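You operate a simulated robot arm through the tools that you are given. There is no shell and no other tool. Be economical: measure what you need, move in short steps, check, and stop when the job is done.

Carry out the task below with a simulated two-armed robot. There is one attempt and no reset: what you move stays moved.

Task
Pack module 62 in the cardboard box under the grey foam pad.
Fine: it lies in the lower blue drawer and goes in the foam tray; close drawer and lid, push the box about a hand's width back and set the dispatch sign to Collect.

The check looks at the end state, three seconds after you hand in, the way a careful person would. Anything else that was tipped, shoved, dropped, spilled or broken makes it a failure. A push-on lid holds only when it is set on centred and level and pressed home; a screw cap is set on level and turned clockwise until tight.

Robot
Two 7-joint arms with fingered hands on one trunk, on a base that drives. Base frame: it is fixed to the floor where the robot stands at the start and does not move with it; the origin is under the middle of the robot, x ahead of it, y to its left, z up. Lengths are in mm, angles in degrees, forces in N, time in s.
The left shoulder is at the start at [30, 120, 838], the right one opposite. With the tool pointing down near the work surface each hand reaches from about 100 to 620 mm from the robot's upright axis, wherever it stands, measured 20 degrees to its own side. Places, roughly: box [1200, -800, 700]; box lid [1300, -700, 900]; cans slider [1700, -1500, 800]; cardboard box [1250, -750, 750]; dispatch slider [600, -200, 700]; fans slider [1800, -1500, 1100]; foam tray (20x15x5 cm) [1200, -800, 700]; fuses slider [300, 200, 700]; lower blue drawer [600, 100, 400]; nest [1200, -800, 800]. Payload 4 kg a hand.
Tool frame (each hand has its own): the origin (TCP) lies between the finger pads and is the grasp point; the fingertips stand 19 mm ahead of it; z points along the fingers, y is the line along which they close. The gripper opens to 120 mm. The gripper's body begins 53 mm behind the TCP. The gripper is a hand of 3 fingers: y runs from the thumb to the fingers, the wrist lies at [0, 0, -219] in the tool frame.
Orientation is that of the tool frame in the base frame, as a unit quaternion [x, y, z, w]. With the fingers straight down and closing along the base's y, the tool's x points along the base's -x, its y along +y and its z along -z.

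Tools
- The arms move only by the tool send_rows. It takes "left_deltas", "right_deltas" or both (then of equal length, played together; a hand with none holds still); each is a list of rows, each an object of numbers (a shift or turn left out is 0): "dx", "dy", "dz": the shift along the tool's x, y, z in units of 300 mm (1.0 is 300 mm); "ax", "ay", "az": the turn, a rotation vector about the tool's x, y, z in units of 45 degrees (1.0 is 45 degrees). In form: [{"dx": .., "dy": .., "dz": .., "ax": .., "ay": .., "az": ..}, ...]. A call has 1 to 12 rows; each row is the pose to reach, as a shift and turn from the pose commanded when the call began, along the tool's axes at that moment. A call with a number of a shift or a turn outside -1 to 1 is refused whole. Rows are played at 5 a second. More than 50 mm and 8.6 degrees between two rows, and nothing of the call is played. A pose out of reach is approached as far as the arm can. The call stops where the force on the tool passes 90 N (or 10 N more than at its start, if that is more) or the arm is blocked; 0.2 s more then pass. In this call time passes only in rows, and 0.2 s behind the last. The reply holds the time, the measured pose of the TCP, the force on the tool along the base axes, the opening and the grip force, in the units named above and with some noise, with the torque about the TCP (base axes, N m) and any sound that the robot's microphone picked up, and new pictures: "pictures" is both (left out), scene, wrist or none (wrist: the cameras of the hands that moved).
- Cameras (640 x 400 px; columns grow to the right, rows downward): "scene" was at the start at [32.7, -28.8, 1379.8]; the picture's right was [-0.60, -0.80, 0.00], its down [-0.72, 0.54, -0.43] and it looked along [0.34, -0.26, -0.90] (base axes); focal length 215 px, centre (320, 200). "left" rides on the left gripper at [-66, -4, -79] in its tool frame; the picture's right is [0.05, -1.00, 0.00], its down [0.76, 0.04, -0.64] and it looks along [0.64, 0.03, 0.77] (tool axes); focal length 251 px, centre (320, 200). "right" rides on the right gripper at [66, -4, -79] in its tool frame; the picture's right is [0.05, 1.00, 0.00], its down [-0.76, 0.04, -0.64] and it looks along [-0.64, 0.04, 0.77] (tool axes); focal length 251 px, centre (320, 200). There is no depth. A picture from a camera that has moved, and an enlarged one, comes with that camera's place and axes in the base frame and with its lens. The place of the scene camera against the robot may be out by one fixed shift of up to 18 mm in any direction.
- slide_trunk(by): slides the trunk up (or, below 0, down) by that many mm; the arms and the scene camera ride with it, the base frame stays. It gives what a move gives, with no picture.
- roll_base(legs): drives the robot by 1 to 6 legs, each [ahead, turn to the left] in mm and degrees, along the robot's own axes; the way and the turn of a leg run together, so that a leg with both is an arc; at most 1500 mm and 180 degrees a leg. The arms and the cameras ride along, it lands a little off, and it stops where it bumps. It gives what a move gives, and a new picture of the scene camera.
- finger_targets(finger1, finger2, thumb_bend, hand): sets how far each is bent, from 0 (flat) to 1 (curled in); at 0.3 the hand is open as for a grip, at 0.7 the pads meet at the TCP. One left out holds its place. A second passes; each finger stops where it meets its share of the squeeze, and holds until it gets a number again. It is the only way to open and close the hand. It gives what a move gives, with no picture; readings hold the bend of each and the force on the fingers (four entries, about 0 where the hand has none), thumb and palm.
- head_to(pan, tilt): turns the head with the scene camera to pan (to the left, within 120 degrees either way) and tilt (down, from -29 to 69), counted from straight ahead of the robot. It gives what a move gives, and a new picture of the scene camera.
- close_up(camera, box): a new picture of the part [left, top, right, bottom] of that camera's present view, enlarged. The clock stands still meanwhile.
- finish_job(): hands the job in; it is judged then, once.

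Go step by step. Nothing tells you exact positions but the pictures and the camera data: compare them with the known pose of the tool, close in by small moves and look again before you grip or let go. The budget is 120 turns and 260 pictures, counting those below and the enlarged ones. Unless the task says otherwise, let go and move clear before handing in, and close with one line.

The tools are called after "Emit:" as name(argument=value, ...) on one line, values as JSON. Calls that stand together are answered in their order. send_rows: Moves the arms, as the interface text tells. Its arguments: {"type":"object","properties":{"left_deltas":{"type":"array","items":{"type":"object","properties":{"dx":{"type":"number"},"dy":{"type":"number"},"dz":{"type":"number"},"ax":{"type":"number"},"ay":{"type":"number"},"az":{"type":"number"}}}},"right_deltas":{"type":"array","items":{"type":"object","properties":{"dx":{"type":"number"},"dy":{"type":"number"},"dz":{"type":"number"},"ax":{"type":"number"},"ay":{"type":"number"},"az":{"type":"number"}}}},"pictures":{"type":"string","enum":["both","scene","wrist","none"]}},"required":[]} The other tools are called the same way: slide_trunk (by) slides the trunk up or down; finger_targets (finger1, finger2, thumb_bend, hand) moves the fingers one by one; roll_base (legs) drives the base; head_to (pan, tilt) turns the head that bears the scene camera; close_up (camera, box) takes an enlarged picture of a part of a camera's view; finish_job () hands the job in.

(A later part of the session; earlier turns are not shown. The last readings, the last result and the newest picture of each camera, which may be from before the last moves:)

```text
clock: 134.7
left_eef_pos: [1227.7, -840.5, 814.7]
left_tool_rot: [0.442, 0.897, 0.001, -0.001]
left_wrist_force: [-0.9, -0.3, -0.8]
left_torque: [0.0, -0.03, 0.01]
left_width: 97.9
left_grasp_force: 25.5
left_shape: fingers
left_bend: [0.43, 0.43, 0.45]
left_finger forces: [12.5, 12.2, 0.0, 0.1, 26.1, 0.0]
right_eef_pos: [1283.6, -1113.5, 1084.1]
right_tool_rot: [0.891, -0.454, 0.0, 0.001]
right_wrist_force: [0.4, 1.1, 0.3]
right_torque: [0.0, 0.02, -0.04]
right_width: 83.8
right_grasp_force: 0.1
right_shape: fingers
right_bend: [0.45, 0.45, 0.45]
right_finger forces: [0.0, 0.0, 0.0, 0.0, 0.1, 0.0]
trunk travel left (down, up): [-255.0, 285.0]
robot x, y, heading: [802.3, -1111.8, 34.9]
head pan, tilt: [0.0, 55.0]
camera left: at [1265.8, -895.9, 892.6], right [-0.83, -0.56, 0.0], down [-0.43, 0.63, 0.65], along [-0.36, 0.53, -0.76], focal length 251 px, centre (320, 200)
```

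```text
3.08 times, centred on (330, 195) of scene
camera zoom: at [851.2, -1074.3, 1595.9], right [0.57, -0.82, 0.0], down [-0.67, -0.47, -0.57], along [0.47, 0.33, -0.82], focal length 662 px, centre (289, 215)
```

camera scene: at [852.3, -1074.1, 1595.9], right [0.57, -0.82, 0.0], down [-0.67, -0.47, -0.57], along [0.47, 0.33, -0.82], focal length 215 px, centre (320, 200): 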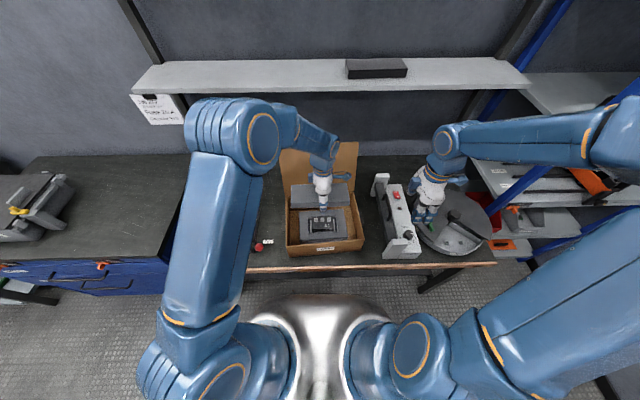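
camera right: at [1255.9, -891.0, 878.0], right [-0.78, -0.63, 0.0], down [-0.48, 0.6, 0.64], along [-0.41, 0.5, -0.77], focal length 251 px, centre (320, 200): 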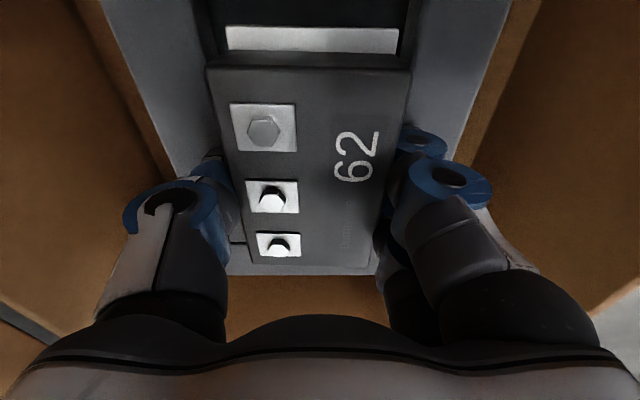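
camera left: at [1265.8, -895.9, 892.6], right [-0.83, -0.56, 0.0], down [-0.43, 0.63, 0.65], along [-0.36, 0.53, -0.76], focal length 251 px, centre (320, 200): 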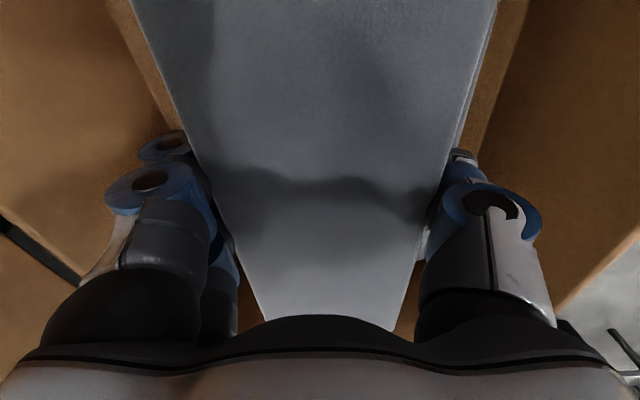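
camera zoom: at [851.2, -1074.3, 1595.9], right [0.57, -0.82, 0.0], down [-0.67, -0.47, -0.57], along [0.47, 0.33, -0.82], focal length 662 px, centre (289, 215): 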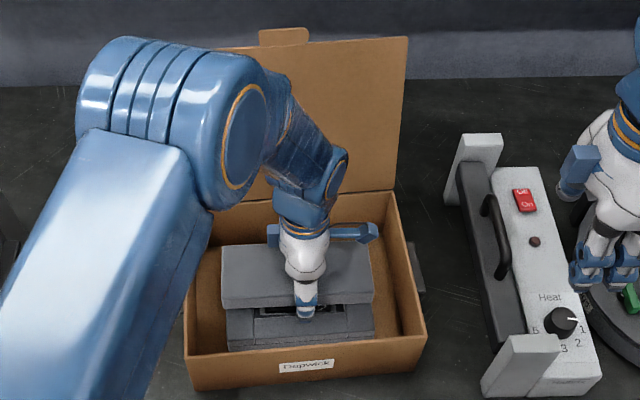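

Well aligned over the tray. I lower the last 15 mm and release.

Emit:
send_rows(left_deltas=[{"dy": -0.013, "dx": -0.008, "dz": 0.025}, {"dy": -0.013, "dx": -0.008, "dz": 0.055}], pictures="none")

Emit:
finger_targets(hand="left", finger1=0.33, finger2=0.33, thumb_bend=0.33)

Emit:
send_rows(left_deltas=[{"dz": -0.06}, {"dz": -0.15}, {"dz": -0.3}, {"dz": -0.45}, {"dz": -0.6}, {"dz": -0.75}, {"dz": -0.88}], pictures="scene")

Emit:
close_up(camera="scene", box=[270, 130, 390, 260])

```text
clock: 135.3
left_eef_pos: [1225.9, -846.4, 804.4]
left_tool_rot: [0.442, 0.897, 0.006, 0.004]
left_wrist_force: [-6.8, 1.6, 42.5]
left_torque: [0.62, -0.82, -0.11]
left_width: 97.9
left_grasp_force: 34.9
left_shape: fingers
left_bend: [0.43, 0.43, 0.46]
left_finger forces: [18.0, 17.7, 0.1, 0.0, 34.3, 0.0]
right_eef_pos: [1279.4, -1115.2, 1086.2]
right_tool_rot: [0.891, -0.454, 0.002, -0.001]
right_wrist_force: [0.6, -0.4, -0.3]
right_torque: [0.01, -0.06, 0.0]
right_width: 84.2
right_grasp_force: 0.2
right_shape: fingers
right_bend: [0.45, 0.45, 0.45]
right_finger forces: [0.0, 0.0, 0.1, 0.1, 0.1, 0.1]
trunk travel left (down, up): [-255.0, 285.0]
robot x, y, heading: [801.8, -1109.9, 34.6]
head pan, tilt: [0.0, 55.0]
```

```text
clock: 136.3
left_eef_pos: [1223.7, -845.6, 797.8]
left_tool_rot: [0.442, 0.897, 0.002, -0.001]
left_wrist_force: [-0.6, 0.4, -0.7]
left_torque: [0.0, 0.04, 0.0]
left_width: 119.9
left_grasp_force: 0.0
left_shape: fingers
left_bend: [0.33, 0.33, 0.33]
left_finger forces: [0.0, 0.0, 0.1, 0.1, 0.0, 0.0]
right_eef_pos: [1281.9, -1113.6, 1084.2]
right_tool_rot: [0.891, -0.453, 0.0, 0.001]
right_wrist_force: [0.1, -0.3, -0.9]
right_torque: [-0.03, -0.01, -0.03]
right_width: 83.5
right_grasp_force: 0.1
right_shape: fingers
right_bend: [0.45, 0.45, 0.45]
right_finger forces: [0.1, 0.1, 0.0, 0.0, 0.1, 0.1]
trunk travel left (down, up): [-255.0, 285.0]
robot x, y, heading: [802.0, -1112.1, 34.6]
head pan, tilt: [0.0, 55.0]
```

```text
clock: 137.9
left_eef_pos: [1224.1, -845.8, 1062.2]
left_tool_rot: [0.443, 0.896, 0.002, -0.001]
left_wrist_force: [-0.4, -0.6, 0.6]
left_torque: [-0.01, -0.01, 0.01]
left_width: 120.0
left_grasp_force: 0.0
left_shape: fingers
left_bend: [0.33, 0.33, 0.33]
left_finger forces: [0.0, 0.0, 0.0, 0.0, 0.0, 0.0]
right_eef_pos: [1282.4, -1113.4, 1083.7]
right_tool_rot: [0.89, -0.455, 0.001, 0.0]
right_wrist_force: [-0.2, -0.4, 0.2]
right_torque: [0.03, -0.01, -0.02]
right_width: 83.9
right_grasp_force: 0.1
right_shape: fingers
right_bend: [0.45, 0.45, 0.45]
right_finger forces: [0.0, 0.0, 0.0, 0.1, 0.0, 0.0]
trunk travel left (down, up): [-255.0, 285.0]
robot x, y, heading: [805.5, -1116.3, 34.6]
head pan, tilt: [0.0, 55.0]
camera scene: at [850.3, -1074.5, 1595.9], right [0.57, -0.82, 0.0], down [-0.67, -0.47, -0.57], along [0.47, 0.33, -0.82], focal length 215 px, centre (320, 200)
```

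scene: 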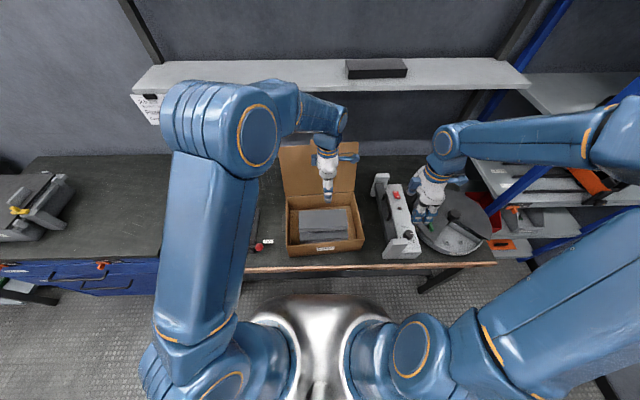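

```text
3.08 times, centred on (330, 195) of scene
camera zoom: at [850.3, -1074.5, 1595.9], right [0.57, -0.82, 0.0], down [-0.67, -0.47, -0.57], along [0.47, 0.33, -0.82], focal length 662 px, centre (289, 215)
```

zoom: 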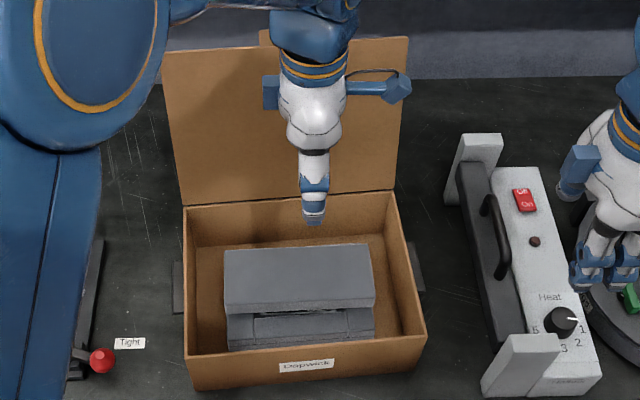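

The pad covers the module. Next is the lid, which leans back from the rear edge; I'll pull it forward from behind with the right fist. I pull the left hand back, raise the trunk and close the right fist.

Emit:
send_rows(left_deltas=[{"dz": -0.1}, {"dz": -0.2, "dy": -0.1}, {"dz": -0.2, "dy": -0.25, "dx": 0.05}, {"dz": -0.2, "dy": -0.4, "dx": 0.1}, {"dz": -0.2, "dy": -0.55, "dx": 0.15}], pictures="none")

Emit:
finger_targets(hand="right", finger1=0.75, finger2=0.75, thumb_bend=0.75)

Emit:
slide_trunk(by=150)

Emit:
roll_base(legs=[[70, 0]])

Emit:
close_up(camera="scene", box=[240, 110, 440, 290])

```text
clock: 139.1
left_eef_pos: [1063.1, -910.9, 1122.3]
left_tool_rot: [0.442, 0.897, 0.002, -0.001]
left_wrist_force: [0.0, -0.1, 0.2]
left_torque: [-0.03, -0.03, -0.01]
left_width: 119.8
left_grasp_force: 0.1
left_shape: fingers
left_bend: [0.33, 0.33, 0.33]
left_finger forces: [0.1, 0.1, 0.0, 0.1, 0.0, 0.0]
right_eef_pos: [1281.5, -1114.0, 1084.6]
right_tool_rot: [0.891, -0.454, 0.001, 0.001]
right_wrist_force: [0.4, -0.5, -0.2]
right_torque: [0.01, -0.01, 0.01]
right_width: 83.7
right_grasp_force: 0.1
right_shape: fingers
right_bend: [0.45, 0.45, 0.45]
right_finger forces: [0.0, 0.0, 0.0, 0.0, 0.1, 0.0]
trunk travel left (down, up): [-255.0, 285.0]
robot x, y, heading: [807.1, -1110.5, 34.8]
head pan, tilt: [0.0, 55.0]
```

```text
clock: 140.1
left_eef_pos: [1065.3, -911.1, 1122.1]
left_tool_rot: [0.442, 0.897, 0.002, -0.001]
left_wrist_force: [-0.2, -0.1, 0.0]
left_torque: [0.02, 0.0, 0.0]
left_width: 119.6
left_grasp_force: 0.2
left_shape: fingers
left_bend: [0.33, 0.33, 0.33]
left_finger forces: [0.0, 0.0, 0.1, 0.0, 0.1, 0.0]
right_eef_pos: [1283.3, -1114.4, 1084.8]
right_tool_rot: [0.891, -0.454, 0.0, 0.001]
right_wrist_force: [0.8, -0.1, -0.1]
right_torque: [0.05, 0.01, -0.01]
right_width: 5.8
right_grasp_force: 0.0
right_shape: fingers
right_bend: [0.74, 0.74, 0.74]
right_finger forces: [0.0, 0.1, 0.1, 0.0, 0.1, 0.0]
trunk travel left (down, up): [-255.0, 285.0]
robot x, y, heading: [809.0, -1113.7, 34.5]
head pan, tilt: [0.0, 55.0]
```

```text
clock: 141.9
left_eef_pos: [1064.2, -910.9, 1271.0]
left_tool_rot: [0.441, 0.897, 0.001, -0.001]
left_wrist_force: [0.0, -0.5, -0.5]
left_torque: [-0.01, -0.02, -0.04]
left_width: 119.9
left_grasp_force: 0.0
left_shape: fingers
left_bend: [0.33, 0.33, 0.33]
left_finger forces: [0.1, 0.0, 0.0, 0.0, 0.0, 0.0]
right_eef_pos: [1283.6, -1113.2, 1233.9]
right_tool_rot: [0.891, -0.454, 0.001, 0.001]
right_wrist_force: [-0.5, 0.4, -0.4]
right_torque: [0.02, 0.04, -0.01]
right_width: 5.6
right_grasp_force: 0.1
right_shape: fingers
right_bend: [0.74, 0.74, 0.74]
right_finger forces: [0.0, 0.0, 0.0, 0.1, 0.0, 0.0]
trunk travel left (down, up): [-405.0, 135.0]
robot x, y, heading: [803.3, -1114.3, 34.8]
head pan, tilt: [0.0, 55.0]
```

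```text
clock: 142.9
left_eef_pos: [1125.5, -869.3, 1271.2]
left_tool_rot: [0.443, 0.897, 0.002, -0.002]
left_wrist_force: [0.5, 0.1, 0.9]
left_torque: [0.01, 0.04, 0.0]
left_width: 119.9
left_grasp_force: 0.0
left_shape: fingers
left_bend: [0.33, 0.33, 0.33]
left_finger forces: [0.1, 0.0, 0.1, 0.1, 0.0, 0.0]
right_eef_pos: [1343.0, -1072.6, 1233.9]
right_tool_rot: [0.891, -0.454, 0.0, 0.003]
right_wrist_force: [0.5, 0.0, 0.3]
right_torque: [-0.05, 0.07, 0.01]
right_width: 5.7
right_grasp_force: 0.0
right_shape: fingers
right_bend: [0.74, 0.74, 0.74]
right_finger forces: [0.0, 0.0, 0.1, 0.0, 0.1, 0.0]
trunk travel left (down, up): [-405.0, 135.0]
robot x, y, heading: [865.1, -1071.0, 34.7]
head pan, tilt: [0.0, 55.0]
camera scene: at [910.5, -1032.9, 1745.8], right [0.57, -0.82, 0.0], down [-0.67, -0.47, -0.57], along [0.47, 0.33, -0.82], focal length 215 px, centre (320, 200)
```

scene: 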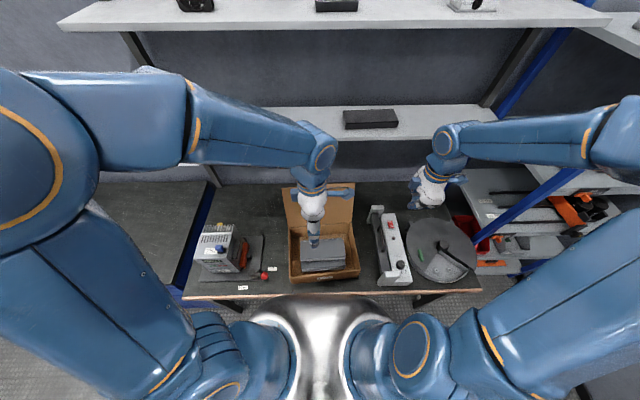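

```text
2.22 times, centred on (340, 200) of scene
camera zoom: at [910.5, -1032.9, 1745.8], right [0.57, -0.82, 0.0], down [-0.67, -0.47, -0.57], along [0.47, 0.33, -0.82], focal length 478 px, centre (276, 200)
```

zoom: 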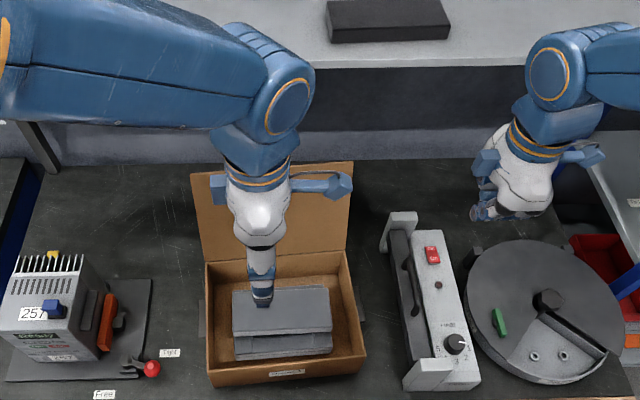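

Triangulating, the lid's right top corner is at about f≈615, l≈−141, z≈1060. I move the right fist around behind that corner.

Emit:
send_rows(right_deltas=[{"dy": -0.14}, {"dy": -0.28, "dz": 0.05}, {"dy": -0.42, "dz": 0.1}, {"dy": -0.56, "dz": 0.15}, {"dy": -0.7, "dz": 0.2}, {"dy": -0.85, "dz": 0.25}, {"dy": -0.85, "dz": 0.3, "dx": -0.13}, {"dy": -0.85, "dz": 0.33, "dx": -0.26}, {"dy": -0.85, "dz": 0.36, "dx": -0.39}, {"dy": -0.85, "dz": 0.4, "dx": -0.5}], pictures="both")

Emit:
close_up(camera="scene", box=[270, 150, 410, 260])

```text
clock: 145.1
left_eef_pos: [1121.9, -869.7, 1272.4]
left_tool_rot: [0.443, 0.897, 0.002, 0.0]
left_wrist_force: [0.2, 0.5, 0.2]
left_torque: [-0.03, 0.01, 0.02]
left_width: 119.9
left_grasp_force: 0.0
left_shape: fingers
left_bend: [0.33, 0.33, 0.33]
left_finger forces: [0.0, 0.0, 0.1, 0.0, 0.0, 0.1]
right_eef_pos: [1457.0, -803.0, 1113.6]
right_tool_rot: [0.891, -0.454, 0.002, 0.002]
right_wrist_force: [-2.7, -7.2, 0.0]
right_torque: [0.56, -0.24, -0.13]
right_width: 5.8
right_grasp_force: 2.5
right_shape: fingers
right_bend: [0.74, 0.74, 0.74]
right_finger forces: [0.0, 0.0, 0.0, 0.1, 0.0, 5.6]
trunk travel left (down, up): [-405.0, 135.0]
robot x, y, heading: [862.3, -1072.0, 34.9]
head pan, tilt: [0.0, 55.0]
camera scene: at [906.7, -1033.7, 1746.0], right [0.57, -0.82, 0.0], down [-0.67, -0.47, -0.57], along [0.47, 0.33, -0.82], focal length 215 px, centre (320, 200)
camera right: at [1499.6, -855.0, 1194.1], right [-0.78, -0.63, 0.0], down [-0.48, 0.6, 0.64], along [-0.4, 0.5, -0.77], focal length 251 px, centre (320, 200)
```

scene: 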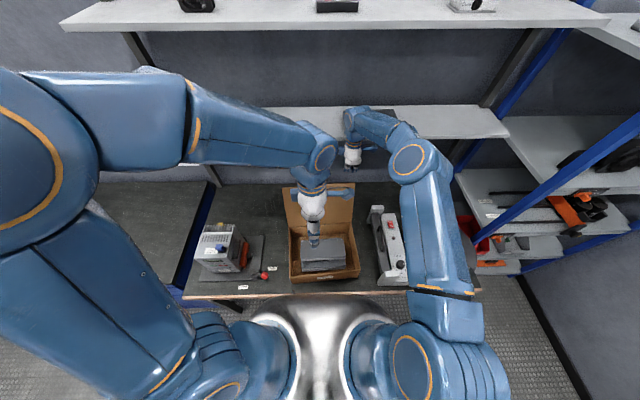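
right: 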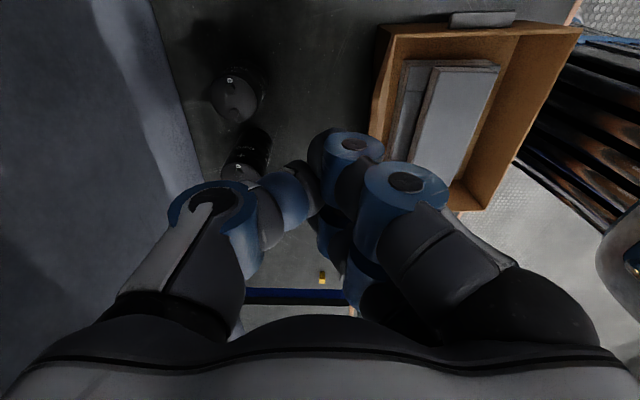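

```text
3.64 times, centred on (340, 205) of scene
camera zoom: at [906.7, -1033.7, 1746.0], right [0.57, -0.82, 0.0], down [-0.67, -0.47, -0.57], along [0.47, 0.33, -0.82], focal length 782 px, centre (247, 182)
```

zoom: 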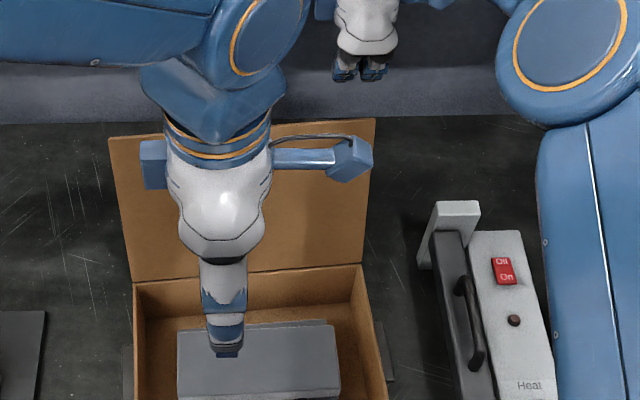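

There is a light palm contact, probably with the shelf edge; the wrist camera also shows two black cans about 170 mm behind the box. I back off 22 mm immediately and check.

Emit:
send_rows(right_deltas=[{"dy": 0.04}, {"dy": 0.075}], pictures="wrist")

Emit:
close_up(camera="scene", box=[320, 90, 420, 180])

```text
clock: 145.7
left_eef_pos: [1123.1, -871.7, 1271.8]
left_tool_rot: [0.443, 0.896, 0.001, -0.001]
left_wrist_force: [0.4, 0.0, -0.2]
left_torque: [0.0, -0.01, 0.03]
left_width: 119.7
left_grasp_force: 0.1
left_shape: fingers
left_bend: [0.33, 0.33, 0.33]
left_finger forces: [0.2, 0.1, 0.1, 0.0, 0.1, 0.1]
right_eef_pos: [1440.0, -816.8, 1114.2]
right_tool_rot: [0.891, -0.455, 0.0, 0.001]
right_wrist_force: [-0.7, 0.5, -0.2]
right_torque: [-0.04, -0.01, 0.03]
right_width: 5.6
right_grasp_force: 0.1
right_shape: fingers
right_bend: [0.74, 0.74, 0.74]
right_finger forces: [0.1, 0.0, 0.0, 0.0, 0.0, 0.0]
trunk travel left (down, up): [-405.0, 135.0]
robot x, y, heading: [859.6, -1071.8, 34.7]
head pan, tilt: [0.0, 55.0]
camera right: at [1482.8, -869.4, 1194.6], right [-0.78, -0.63, 0.0], down [-0.48, 0.6, 0.64], along [-0.41, 0.5, -0.77], focal length 251 px, centre (320, 200)
```

right: 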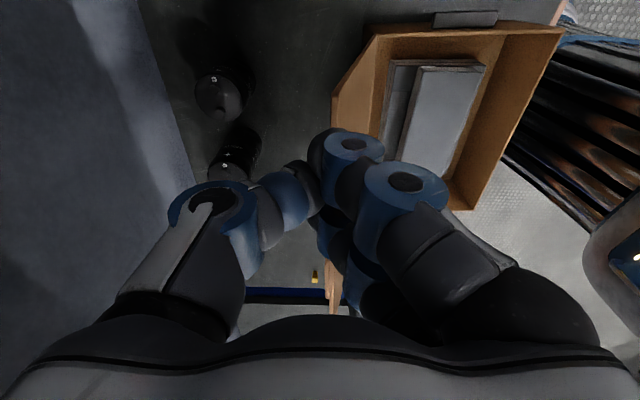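

```text
4.44 times, centred on (370, 135) of scene
camera zoom: at [908.0, -1035.5, 1746.0], right [0.57, -0.82, 0.0], down [-0.67, -0.47, -0.57], along [0.47, 0.33, -0.82], focal length 956 px, centre (98, 489)
```

zoom: 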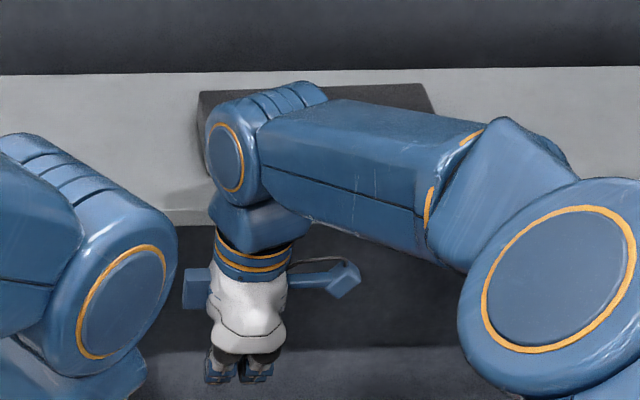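

Contact cleared. I go 10 mm forward and lower to z≈1025 so the fist hangs behind the lid's upper corner.

Emit:
send_rows(right_deltas=[{"dy": -0.04, "dz": 0.06}, {"dy": -0.04, "dz": 0.13}, {"dy": -0.04, "dz": 0.22}, {"dy": -0.04, "dz": 0.3}], pictures="wrist")

Emit:
close_up(camera="scene", box=[280, 130, 400, 230])

```text
clock: 146.7
left_eef_pos: [1123.1, -870.5, 1271.2]
left_tool_rot: [0.442, 0.897, 0.001, -0.002]
left_wrist_force: [0.4, -0.2, -0.3]
left_torque: [0.0, -0.02, 0.01]
left_width: 119.6
left_grasp_force: 0.0
left_shape: fingers
left_bend: [0.33, 0.33, 0.33]
left_finger forces: [0.0, 0.0, 0.0, 0.0, 0.1, 0.0]
right_eef_pos: [1450.8, -809.0, 1021.8]
right_tool_rot: [0.891, -0.454, 0.0, 0.002]
right_wrist_force: [0.2, 0.0, 0.0]
right_torque: [0.01, -0.02, 0.02]
right_width: 5.5
right_grasp_force: 0.2
right_shape: fingers
right_bend: [0.74, 0.74, 0.74]
right_finger forces: [0.2, 0.1, 0.0, 0.1, 0.1, 0.0]
trunk travel left (down, up): [-405.0, 135.0]
robot x, y, heading: [861.2, -1076.0, 34.9]
head pan, tilt: [0.0, 55.0]
camera right: at [1494.4, -860.9, 1102.7], right [-0.78, -0.63, 0.0], down [-0.48, 0.6, 0.64], along [-0.4, 0.5, -0.77], focal length 251 px, centre (320, 200)
```

right: 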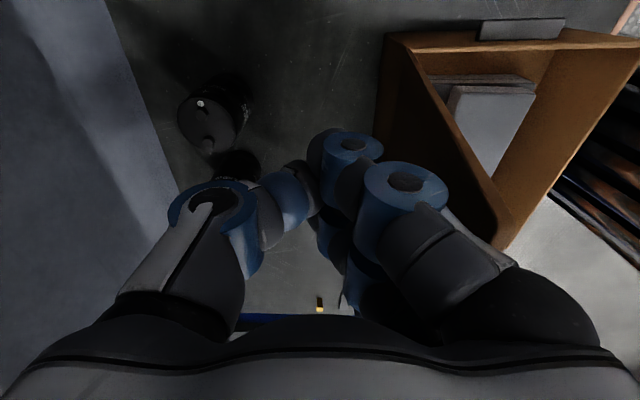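

```text
4.00 times, centred on (340, 180) of scene
camera zoom: at [909.1, -1034.0, 1745.9], right [0.57, -0.82, 0.0], down [-0.67, -0.47, -0.57], along [0.47, 0.33, -0.82], focal length 860 px, centre (240, 280)
```

zoom: 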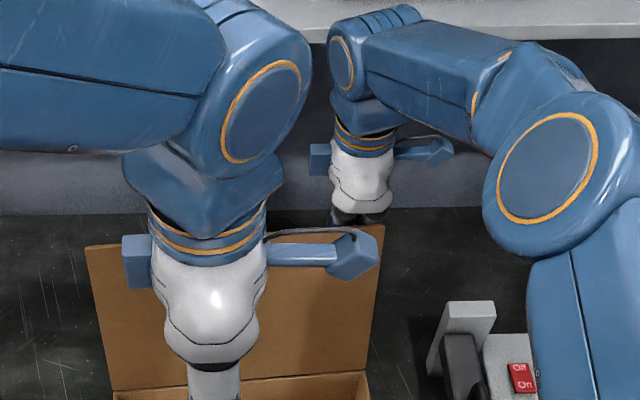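

The fist is behind the lid without contact. I pull toward the robot.

Emit:
send_rows(right_deltas=[{"dy": 0.1}, {"dy": 0.2}, {"dy": 0.3}, {"dy": 0.4}, {"dy": 0.5}, {"dy": 0.58}], pictures="both")

```text
clock: 148.1
left_eef_pos: [1122.1, -870.7, 1271.2]
left_tool_rot: [0.442, 0.897, 0.003, -0.002]
left_wrist_force: [0.6, 0.5, 0.8]
left_torque: [-0.02, 0.01, 0.01]
left_width: 119.7
left_grasp_force: 0.0
left_shape: fingers
left_bend: [0.33, 0.33, 0.33]
left_finger forces: [0.0, 0.0, 0.0, 0.1, 0.0, 0.0]
right_eef_pos: [1308.1, -910.3, 1022.8]
right_tool_rot: [0.89, -0.455, 0.0, 0.0]
right_wrist_force: [-0.4, -0.9, 0.6]
right_torque: [-0.01, -0.01, 0.01]
right_width: 5.5
right_grasp_force: 0.0
right_shape: fingers
right_bend: [0.74, 0.74, 0.74]
right_finger forces: [0.0, 0.1, 0.0, 0.0, 0.0, 0.0]
trunk travel left (down, up): [-405.0, 135.0]
robot x, y, heading: [863.3, -1074.4, 34.8]
head pan, tilt: [0.0, 55.0]
camera scene: at [908.0, -1034.5, 1746.0], right [0.57, -0.82, 0.0], down [-0.67, -0.47, -0.57], along [0.47, 0.33, -0.82], focal length 215 px, centre (320, 200)
camera right: at [1352.1, -964.0, 1102.8], right [-0.78, -0.63, 0.0], down [-0.48, 0.6, 0.64], along [-0.41, 0.5, -0.77], focal length 251 px, centre (320, 200)
```

scene: 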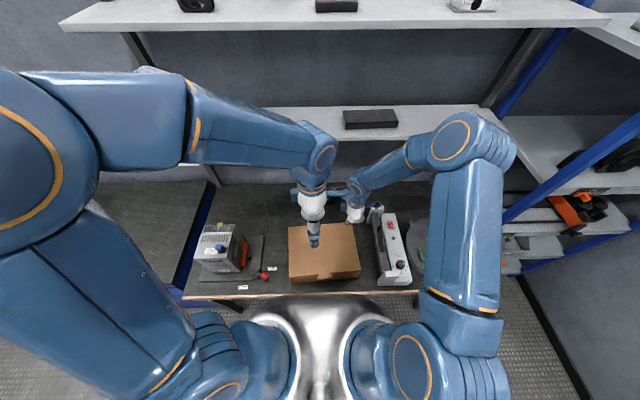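
right: 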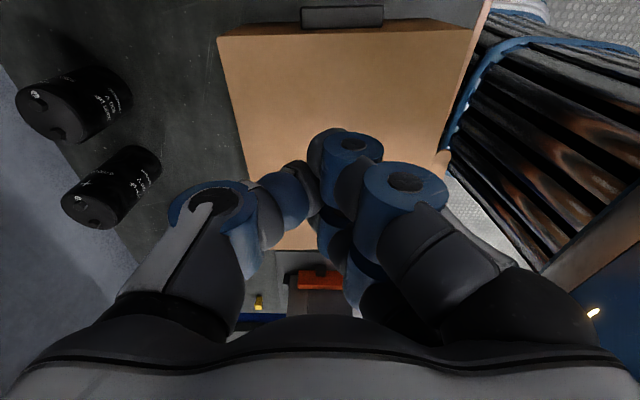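

The lid has fallen shut. I zoom to check that it lies flat.

Emit:
close_up(camera="scene", box=[270, 200, 380, 300])

Emit:
close_up(camera="right", box=[200, 0, 500, 200])

```text
4.00 times, centred on (325, 250) of scene
camera zoom: at [908.0, -1034.5, 1746.0], right [0.57, -0.82, 0.0], down [-0.67, -0.47, -0.57], along [0.47, 0.33, -0.82], focal length 860 px, centre (300, 0)
```

zoom: 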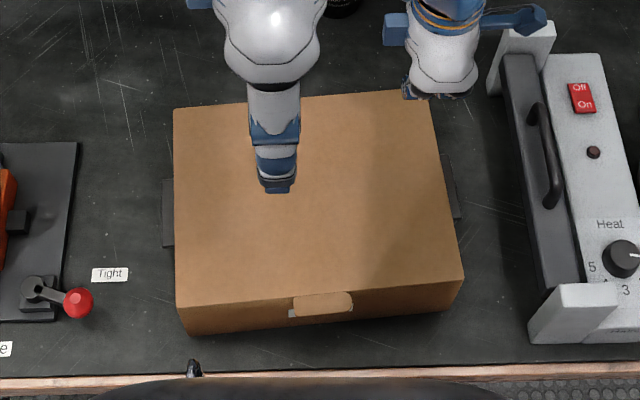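

```text
2.00 times, centred on (350, 100) of right
camera zoom: at [1352.1, -964.0, 1102.8], right [-0.78, -0.63, 0.0], down [-0.48, 0.6, 0.64], along [-0.41, 0.5, -0.77], focal length 503 px, centre (260, 400)
```

zoom: 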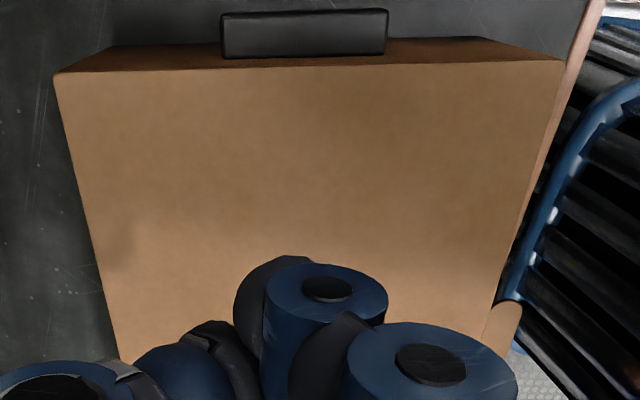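

The lid is flat. I raise the right hand clear, close the left fist, back the robot up 100 mm and lower the trunk for pressing and pushing.

Emit:
send_rows(right_deltas=[{"dz": -0.13}, {"dz": -0.26}, {"dz": -0.4, "dx": 0.08}, {"dz": -0.5, "dx": 0.2}, {"dz": -0.55, "dx": 0.33}, {"dz": -0.6, "dx": 0.45}], pictures="none")

Emit:
finger_targets(hand="left", finger1=0.75, finger2=0.75, thumb_bend=0.75)

Emit:
roll_base(legs=[[-100, 0]])

Emit:
slide_trunk(by=-200)

Emit:
close_up(camera="scene", box=[250, 150, 410, 290])

```text
clock: 149.5
left_eef_pos: [1123.3, -871.7, 1271.8]
left_tool_rot: [0.443, 0.896, 0.002, -0.001]
left_wrist_force: [-0.5, 0.0, -0.5]
left_torque: [-0.02, 0.0, 0.03]
left_width: 120.0
left_grasp_force: 0.1
left_shape: fingers
left_bend: [0.33, 0.33, 0.33]
left_finger forces: [0.1, 0.0, 0.0, 0.0, 0.1, 0.1]
right_eef_pos: [1391.0, -1021.8, 1203.6]
right_tool_rot: [0.891, -0.454, -0.001, 0.001]
right_wrist_force: [0.1, 0.3, -0.6]
right_torque: [-0.01, -0.01, -0.02]
right_width: 5.6
right_grasp_force: 0.1
right_shape: fingers
right_bend: [0.74, 0.74, 0.74]
right_finger forces: [0.0, 0.0, 0.0, 0.1, 0.0, 0.1]
trunk travel left (down, up): [-405.0, 135.0]
robot x, y, heading: [862.5, -1071.2, 34.6]
head pan, tilt: [0.0, 55.0]
```

```text
clock: 150.5
left_eef_pos: [1122.5, -871.2, 1271.4]
left_tool_rot: [0.443, 0.897, 0.001, -0.002]
left_wrist_force: [-0.1, -0.8, 0.0]
left_torque: [0.01, -0.02, 0.02]
left_width: 5.7
left_grasp_force: 0.0
left_shape: fingers
left_bend: [0.74, 0.74, 0.74]
left_finger forces: [0.0, 0.0, 0.0, 0.0, 0.0, 0.0]
right_eef_pos: [1388.8, -1019.2, 1204.9]
right_tool_rot: [0.891, -0.454, 0.0, 0.001]
right_wrist_force: [-0.2, 0.5, 1.1]
right_torque: [0.03, 0.01, -0.01]
right_width: 5.6
right_grasp_force: 0.1
right_shape: fingers
right_bend: [0.74, 0.74, 0.74]
right_finger forces: [0.0, 0.1, 0.0, 0.0, 0.0, 0.0]
trunk travel left (down, up): [-405.0, 135.0]
robot x, y, heading: [861.2, -1071.6, 34.5]
head pan, tilt: [0.0, 55.0]
```

```text
clock: 151.6
left_eef_pos: [1039.3, -929.1, 1272.7]
left_tool_rot: [0.442, 0.897, 0.002, -0.002]
left_wrist_force: [0.0, 0.4, -0.5]
left_torque: [0.0, 0.01, 0.01]
left_width: 5.7
left_grasp_force: 0.1
left_shape: fingers
left_bend: [0.74, 0.74, 0.74]
left_finger forces: [0.0, 0.1, 0.0, 0.0, 0.1, 0.0]
right_eef_pos: [1305.4, -1078.6, 1204.0]
right_tool_rot: [0.891, -0.455, 0.001, 0.001]
right_wrist_force: [0.5, -0.6, 0.3]
right_torque: [0.0, -0.01, -0.02]
right_width: 5.5
right_grasp_force: 0.1
right_shape: fingers
right_bend: [0.74, 0.74, 0.74]
right_finger forces: [0.1, 0.0, 0.1, 0.0, 0.0, 0.0]
trunk travel left (down, up): [-405.0, 135.0]
robot x, y, heading: [777.9, -1129.8, 34.6]
head pan, tilt: [0.0, 55.0]
camera scene: at [824.2, -1092.7, 1746.0], right [0.57, -0.82, 0.0], down [-0.67, -0.47, -0.57], along [0.47, 0.33, -0.82], focal length 215 px, centre (320, 200)
```

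scene: 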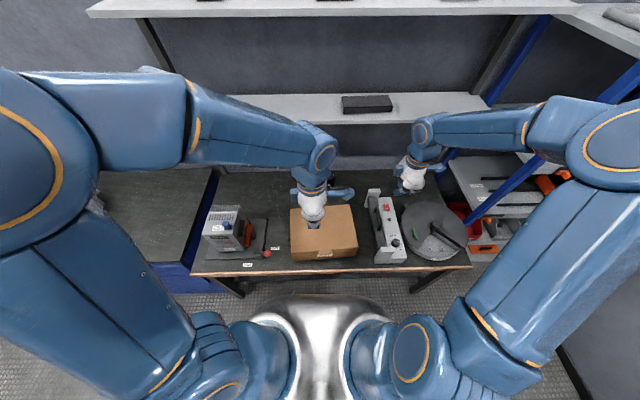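

```text
clock: 153.8
left_eef_pos: [1039.4, -928.6, 1071.8]
left_tool_rot: [0.442, 0.897, 0.002, -0.001]
left_wrist_force: [-0.6, 0.3, 0.6]
left_torque: [0.01, 0.0, 0.0]
left_width: 5.8
left_grasp_force: 0.1
left_shape: fingers
left_bend: [0.74, 0.74, 0.74]
left_finger forces: [0.0, 0.1, 0.0, 0.0, 0.0, 0.0]
right_eef_pos: [1306.3, -1076.9, 1003.6]
right_tool_rot: [0.891, -0.455, 0.001, 0.0]
right_wrist_force: [-0.7, -0.9, 0.2]
right_torque: [-0.02, 0.01, -0.01]
right_width: 5.7
right_grasp_force: 0.1
right_shape: fingers
right_bend: [0.74, 0.74, 0.74]
right_finger forces: [0.0, 0.1, 0.0, 0.0, 0.0, 0.1]
trunk travel left (down, up): [-205.0, 335.0]
robot x, y, heading: [779.0, -1129.5, 34.8]
head pan, tilt: [0.0, 55.0]
```

```text
2.86 times, centred on (330, 220) of scene
camera zoom: at [825.4, -1091.9, 1546.1], right [0.57, -0.82, 0.0], down [-0.67, -0.47, -0.57], along [0.47, 0.33, -0.82], focal length 615 px, centre (291, 143)
```

zoom: 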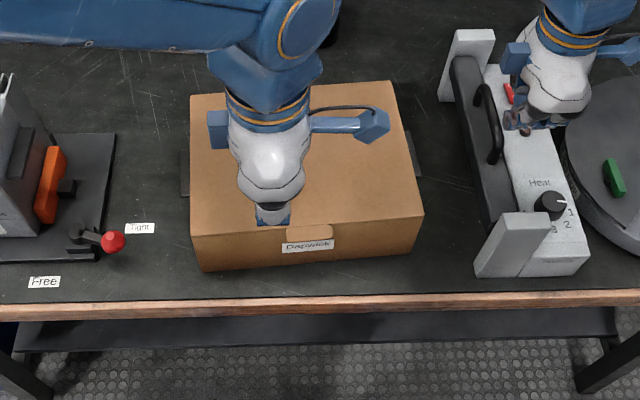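

The lid is shut with its tab at the front slot. I lower the left fist in front of the box.

Emit:
send_rows(left_deltas=[{"dz": 0.14, "dx": -0.05, "az": -0.03}, {"dz": 0.28, "dx": -0.113, "az": -0.067}, {"dz": 0.42, "dx": -0.113, "az": -0.067}, {"dz": 0.56, "dx": -0.113, "az": -0.067}, {"dz": 0.7, "dx": -0.113, "az": -0.067}, {"dz": 0.84, "dx": -0.113, "az": -0.067}, {"dz": 0.99, "dx": -0.113, "az": -0.067}], pictures="both")

Emit:
close_up(camera="scene", box=[250, 150, 410, 290])

```text
clock: 155.4
left_eef_pos: [1060.5, -954.8, 772.4]
left_tool_rot: [0.418, 0.908, 0.002, -0.002]
left_wrist_force: [-0.3, 0.4, 0.2]
left_torque: [-0.03, 0.01, 0.02]
left_width: 5.5
left_grasp_force: 0.2
left_shape: fingers
left_bend: [0.74, 0.74, 0.74]
left_finger forces: [0.0, 0.1, 0.1, 0.1, 0.0, 0.1]
right_eef_pos: [1307.2, -1078.3, 1003.4]
right_tool_rot: [0.891, -0.455, 0.001, 0.001]
right_wrist_force: [-0.4, 0.0, -0.7]
right_torque: [-0.01, 0.02, -0.03]
right_width: 5.4
right_grasp_force: 0.0
right_shape: fingers
right_bend: [0.74, 0.74, 0.74]
right_finger forces: [0.0, 0.0, 0.0, 0.0, 0.1, 0.1]
trunk travel left (down, up): [-205.0, 335.0]
robot x, y, heading: [777.7, -1134.1, 34.8]
head pan, tilt: [0.0, 55.0]
camera scene: at [826.4, -1091.5, 1545.9], right [0.57, -0.82, 0.0], down [-0.67, -0.47, -0.57], along [0.47, 0.33, -0.82], focal length 215 px, centre (320, 200)
camera left: at [1101.9, -1006.7, 851.5], right [-0.79, -0.61, 0.0], down [-0.46, 0.61, 0.65], along [-0.39, 0.51, -0.76], focal length 251 px, centre (320, 200)
```

scene: 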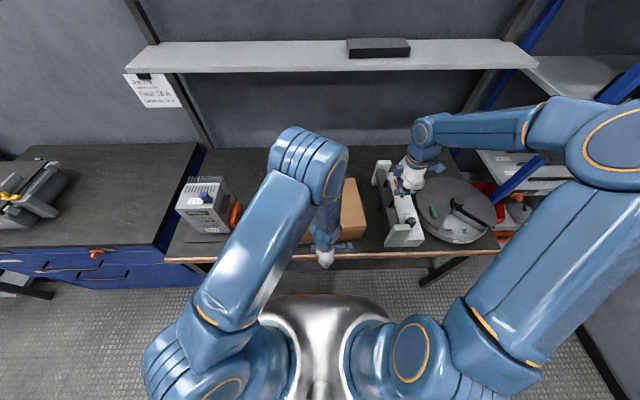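
left: 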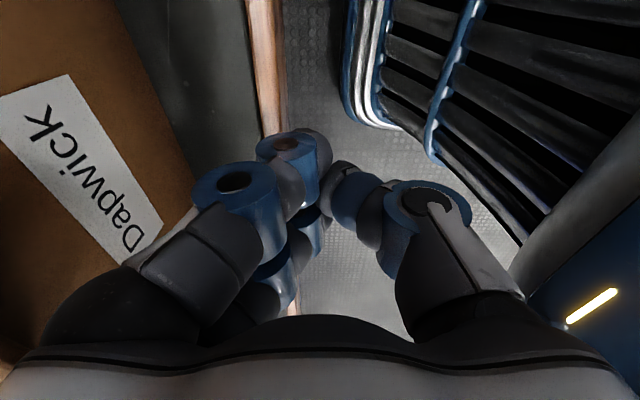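

```text
2.86 times, centred on (330, 220) of scene
camera zoom: at [826.4, -1091.5, 1545.9], right [0.57, -0.82, 0.0], down [-0.67, -0.47, -0.57], along [0.47, 0.33, -0.82], focal length 615 px, centre (291, 143)
```

zoom: 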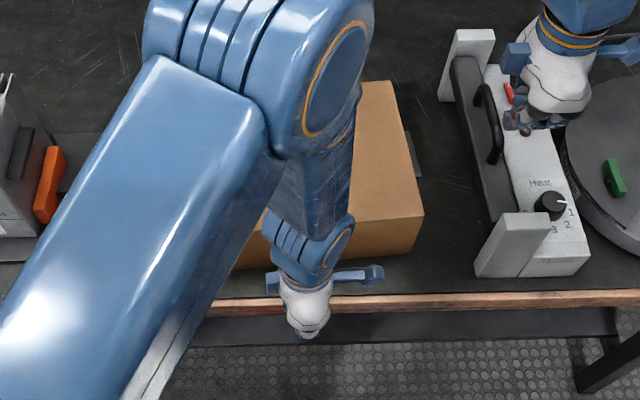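

The fist hangs in front of the box's front face. I advance in small steps until contact.

Emit:
send_rows(left_deltas=[{"dy": 0.07, "dx": -0.006}, {"dy": 0.13, "dx": -0.01}], pictures="wrist")

```text
clock: 156.0
left_eef_pos: [1091.0, -932.4, 773.4]
left_tool_rot: [0.419, 0.908, 0.001, -0.001]
left_wrist_force: [-2.8, -2.6, -0.3]
left_torque: [0.12, -0.16, -0.02]
left_width: 6.0
left_grasp_force: 1.5
left_shape: fingers
left_bend: [0.74, 0.74, 0.74]
left_finger forces: [2.3, 0.7, 0.0, 0.0, 0.0, 0.0]
right_eef_pos: [1307.1, -1077.4, 1002.9]
right_tool_rot: [0.891, -0.454, 0.0, 0.001]
right_wrist_force: [-0.5, -0.4, -0.1]
right_torque: [0.01, -0.01, 0.02]
right_width: 5.4
right_grasp_force: 0.0
right_shape: fingers
right_bend: [0.74, 0.74, 0.74]
right_finger forces: [0.1, 0.1, 0.1, 0.1, 0.0, 0.1]
trunk travel left (down, up): [-205.0, 335.0]
robot x, y, heading: [783.2, -1130.0, 34.4]
head pan, tilt: [0.0, 55.0]
camera left: at [1132.9, -984.0, 852.7], right [-0.79, -0.61, 0.0], down [-0.46, 0.61, 0.65], along [-0.39, 0.51, -0.76], focal length 251 px, centre (320, 200)
```

left: 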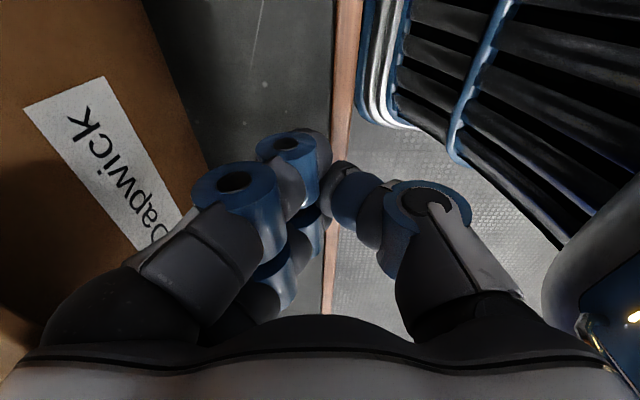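

Contact made (about 4 N). I push about 95 mm straight back.

Emit:
send_rows(left_deltas=[{"dy": 0.06, "dx": -0.005}, {"dy": 0.12, "dx": -0.01}, {"dy": 0.18, "dx": -0.014}, {"dy": 0.24, "dx": -0.019}, {"dy": 0.31, "dx": -0.025}], pictures="wrist")

Emit:
close_up(camera="scene", box=[250, 130, 410, 270])

```text
clock: 157.2
left_eef_pos: [1169.1, -876.1, 774.5]
left_tool_rot: [0.419, 0.908, 0.001, -0.001]
left_wrist_force: [-3.5, -1.8, 0.0]
left_torque: [0.11, -0.2, 0.02]
left_width: 5.7
left_grasp_force: 2.0
left_shape: fingers
left_bend: [0.74, 0.74, 0.74]
left_finger forces: [2.5, 1.2, 0.0, 0.0, 0.1, 0.1]
right_eef_pos: [1307.3, -1077.2, 1003.7]
right_tool_rot: [0.891, -0.455, 0.0, 0.002]
right_wrist_force: [0.5, 0.1, -0.7]
right_torque: [0.0, -0.04, 0.01]
right_width: 5.6
right_grasp_force: 0.1
right_shape: fingers
right_bend: [0.74, 0.74, 0.74]
right_finger forces: [0.0, 0.0, 0.1, 0.1, 0.0, 0.0]
trunk travel left (down, up): [-205.0, 335.0]
robot x, y, heading: [779.5, -1130.0, 34.8]
head pan, tilt: [0.0, 55.0]
camera left: at [1208.7, -928.8, 853.0], right [-0.79, -0.61, 0.0], down [-0.46, 0.61, 0.65], along [-0.39, 0.51, -0.76], focal length 251 px, centre (320, 200)
```

left: 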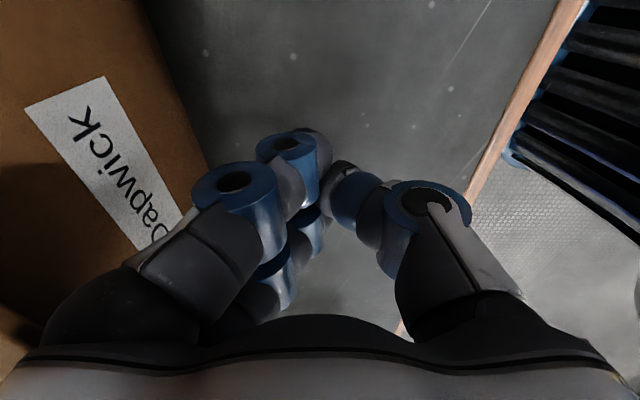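

```text
2.86 times, centred on (330, 200) of scene
camera zoom: at [825.5, -1091.6, 1545.9], right [0.57, -0.82, 0.0], down [-0.67, -0.47, -0.57], along [0.47, 0.33, -0.82], focal length 615 px, centre (291, 200)
```

zoom: 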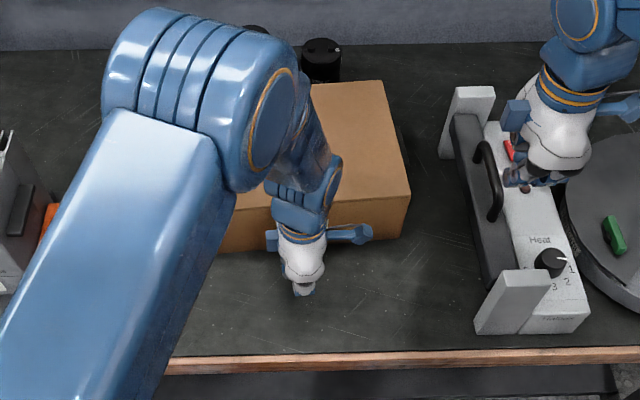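

The box is back by about 95 mm, still clear of the cans. I withdraw the fist and lift both hands, then check the result.

Emit:
send_rows(left_deltas=[{"dy": -0.12}, {"dy": -0.24, "dz": -0.02}, {"dy": -0.3, "dz": -0.15}, {"dy": -0.3, "dz": -0.3}, {"dy": -0.3, "dz": -0.45}, {"dy": -0.3, "dz": -0.6}, {"dy": -0.3, "dz": -0.75, "dx": 0.05}, {"dy": -0.3, "dz": -0.88, "dx": 0.1}, {"dy": -0.3, "dz": -0.98, "dx": 0.2}, {"dy": -0.3, "dz": -0.98, "dx": 0.35}], right_deltas=[{"dy": 0.05}, {"dy": 0.1}, {"dy": 0.15}, {"dy": 0.2}, {"dy": 0.2}, {"dy": 0.2}, {"dy": 0.2}, {"dy": 0.2}, {"dy": 0.2}, {"dy": 0.2}], pictures="scene")

Emit:
close_up(camera="scene", box=[250, 130, 410, 270])

```text
clock: 159.4
left_eef_pos: [1029.2, -854.8, 1070.0]
left_tool_rot: [0.419, 0.908, 0.0, -0.001]
left_wrist_force: [-0.9, -1.2, 0.4]
left_torque: [-0.01, -0.04, 0.01]
left_width: 5.6
left_grasp_force: 0.0
left_shape: fingers
left_bend: [0.74, 0.74, 0.74]
left_finger forces: [0.1, 0.0, 0.1, 0.0, 0.1, 0.0]
right_eef_pos: [1256.9, -1111.5, 1003.3]
right_tool_rot: [0.891, -0.454, 0.001, 0.001]
right_wrist_force: [-1.1, 0.3, -0.3]
right_torque: [-0.01, 0.01, 0.04]
right_width: 5.2
right_grasp_force: 0.1
right_shape: fingers
right_bend: [0.74, 0.74, 0.74]
right_finger forces: [0.0, 0.0, 0.1, 0.0, 0.0, 0.0]
trunk travel left (down, up): [-205.0, 335.0]
robot x, y, heading: [779.7, -1128.0, 34.7]
head pan, tilt: [0.0, 55.0]
camera scene: at [824.6, -1090.8, 1545.9], right [0.57, -0.82, 0.0], down [-0.67, -0.47, -0.57], along [0.47, 0.33, -0.82], focal length 215 px, centre (320, 200)
```

scene: 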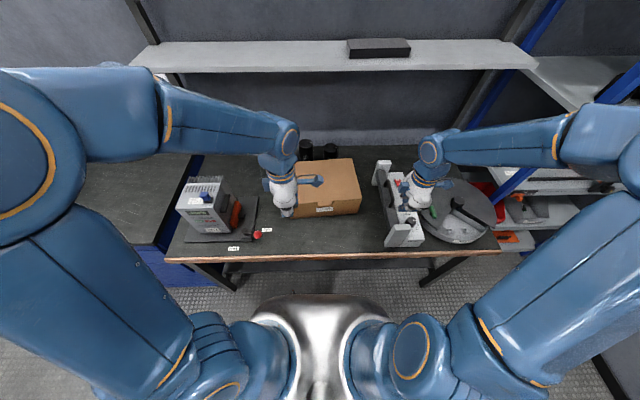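

```text
2.86 times, centred on (330, 200) of scene
camera zoom: at [824.6, -1090.8, 1545.9], right [0.57, -0.82, 0.0], down [-0.67, -0.47, -0.57], along [0.47, 0.33, -0.82], focal length 615 px, centre (291, 200)
```

zoom: 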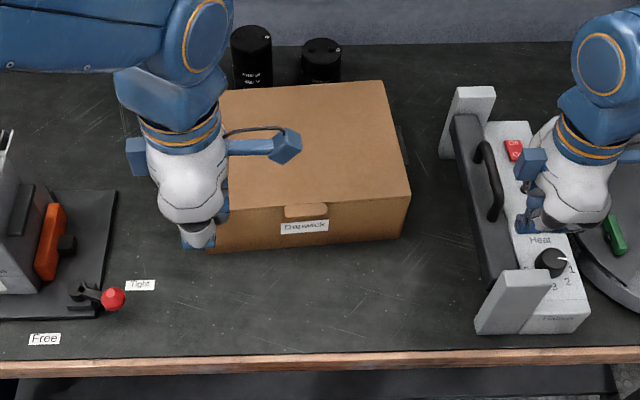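

Everything at the box is done. Now I drive back along the bench to the dispatch sign: back up, turn left, and drive.

Emit:
roll_base(legs=[[-150, 0], [0, 15.6], [0, 15.6]])

Emit:
roll_base(legs=[[0, 15.6], [0, 15.6]])

Emit:
roll_base(legs=[[0, 15.6], [0, 15.6]])

```text
clock: 162.6
left_eef_pos: [728.7, -851.3, 1068.9]
left_tool_rot: [0.16, 0.987, 0.0, -0.002]
left_wrist_force: [-0.7, 0.4, -1.4]
left_torque: [-0.01, 0.0, 0.03]
left_width: 5.8
left_grasp_force: 0.1
left_shape: fingers
left_bend: [0.74, 0.74, 0.74]
left_finger forces: [0.0, 0.0, 0.1, 0.1, 0.0, 0.0]
right_eef_pos: [1057.0, -951.5, 1004.6]
right_tool_rot: [0.98, -0.2, 0.0, 0.001]
right_wrist_force: [-0.5, 0.2, -0.7]
right_torque: [-0.02, -0.02, 0.0]
right_width: 5.7
right_grasp_force: 0.1
right_shape: fingers
right_bend: [0.74, 0.74, 0.74]
right_finger forces: [0.0, 0.0, 0.0, 0.0, 0.0, 0.0]
trunk travel left (down, up): [-205.0, 335.0]
robot x, y, heading: [685.7, -1230.1, 66.1]
head pan, tilt: [0.0, 55.0]
camera scene: at [711.2, -1172.3, 1545.9], right [0.91, -0.4, 0.0], down [-0.33, -0.75, -0.57], along [0.23, 0.52, -0.82], focal length 215 px, centre (320, 200)
```

scene: 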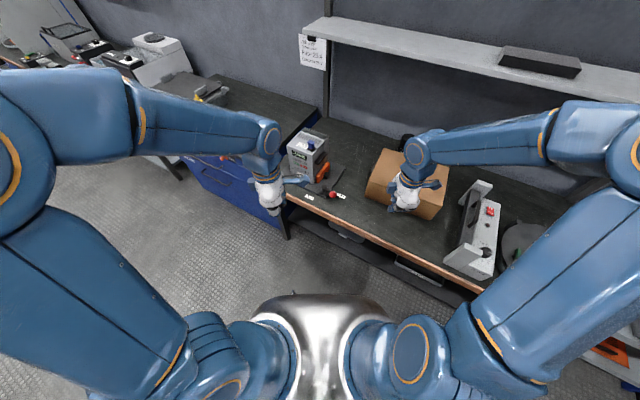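

```text
clock: 164.8
left_eef_pos: [529.3, -879.7, 1069.1]
left_tool_rot: [-0.106, 0.994, 0.0, -0.001]
left_wrist_force: [-0.5, 0.2, -0.6]
left_torque: [0.01, -0.05, 0.03]
left_width: 5.6
left_grasp_force: 0.0
left_shape: fingers
left_bend: [0.74, 0.74, 0.74]
left_finger forces: [0.1, 0.0, 0.0, 0.0, 0.0, 0.0]
right_eef_pos: [862.8, -800.4, 1003.6]
right_tool_rot: [0.998, 0.066, 0.0, 0.001]
right_wrist_force: [0.3, 0.6, -0.1]
right_torque: [-0.01, 0.06, -0.06]
right_width: 5.5
right_grasp_force: 0.0
right_shape: fingers
right_bend: [0.74, 0.74, 0.74]
right_finger forces: [0.0, 0.1, 0.1, 0.1, 0.0, 0.0]
trunk travel left (down, up): [-205.0, 335.0]
robot x, y, heading: [719.3, -1228.3, 97.4]
head pan, tilt: [0.0, 55.0]
camera scene: at [716.6, -1162.3, 1545.9], right [0.99, 0.13, 0.0], down [0.1, -0.81, -0.57], along [-0.07, 0.57, -0.82], focal length 215 px, centre (320, 200)
```

scene: 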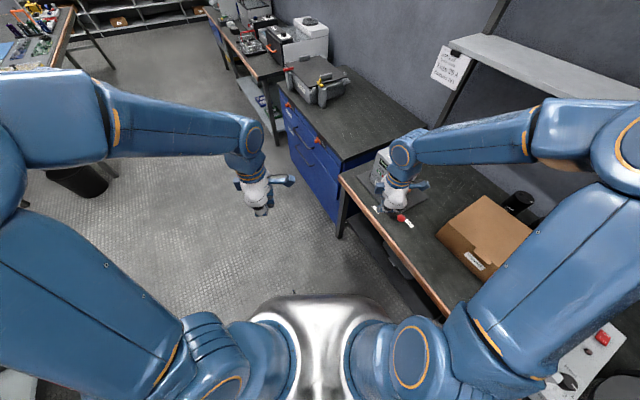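

```text
clock: 167.0
left_eef_pos: [378.4, -1031.2, 1069.1]
left_tool_rot: [-0.37, 0.929, -0.002, -0.001]
left_wrist_force: [-0.9, 0.2, 0.1]
left_torque: [-0.01, -0.03, 0.05]
left_width: 5.6
left_grasp_force: 0.0
left_shape: fingers
left_bend: [0.74, 0.74, 0.74]
left_finger forces: [0.1, 0.1, 0.0, 0.1, 0.1, 0.1]
right_eef_pos: [622.2, -789.3, 1003.8]
right_tool_rot: [0.943, 0.333, 0.002, 0.001]
right_wrist_force: [-0.6, 0.1, -0.1]
right_torque: [0.01, 0.02, -0.02]
right_width: 5.6
right_grasp_force: 0.1
right_shape: fingers
right_bend: [0.74, 0.74, 0.74]
right_finger forces: [0.0, 0.1, 0.1, 0.1, 0.0, 0.0]
trunk travel left (down, up): [-205.0, 335.0]
robot x, y, heading: [749.3, -1204.3, 128.5]
head pan, tilt: [0.0, 55.0]
camera scene: at [718.8, -1152.6, 1545.9], right [0.79, 0.62, 0.0], down [0.51, -0.64, -0.57], along [-0.35, 0.45, -0.82], focal length 215 px, centre (320, 200)
```

scene: 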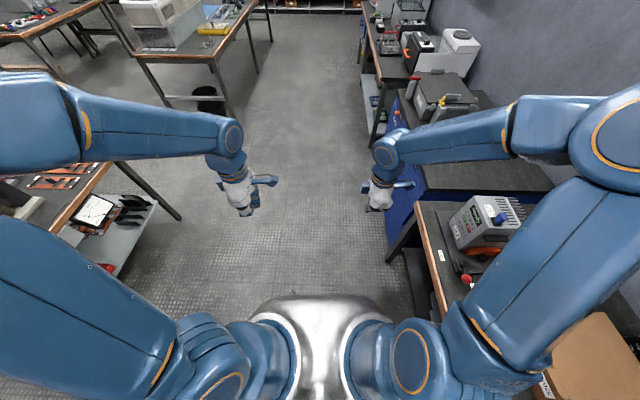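

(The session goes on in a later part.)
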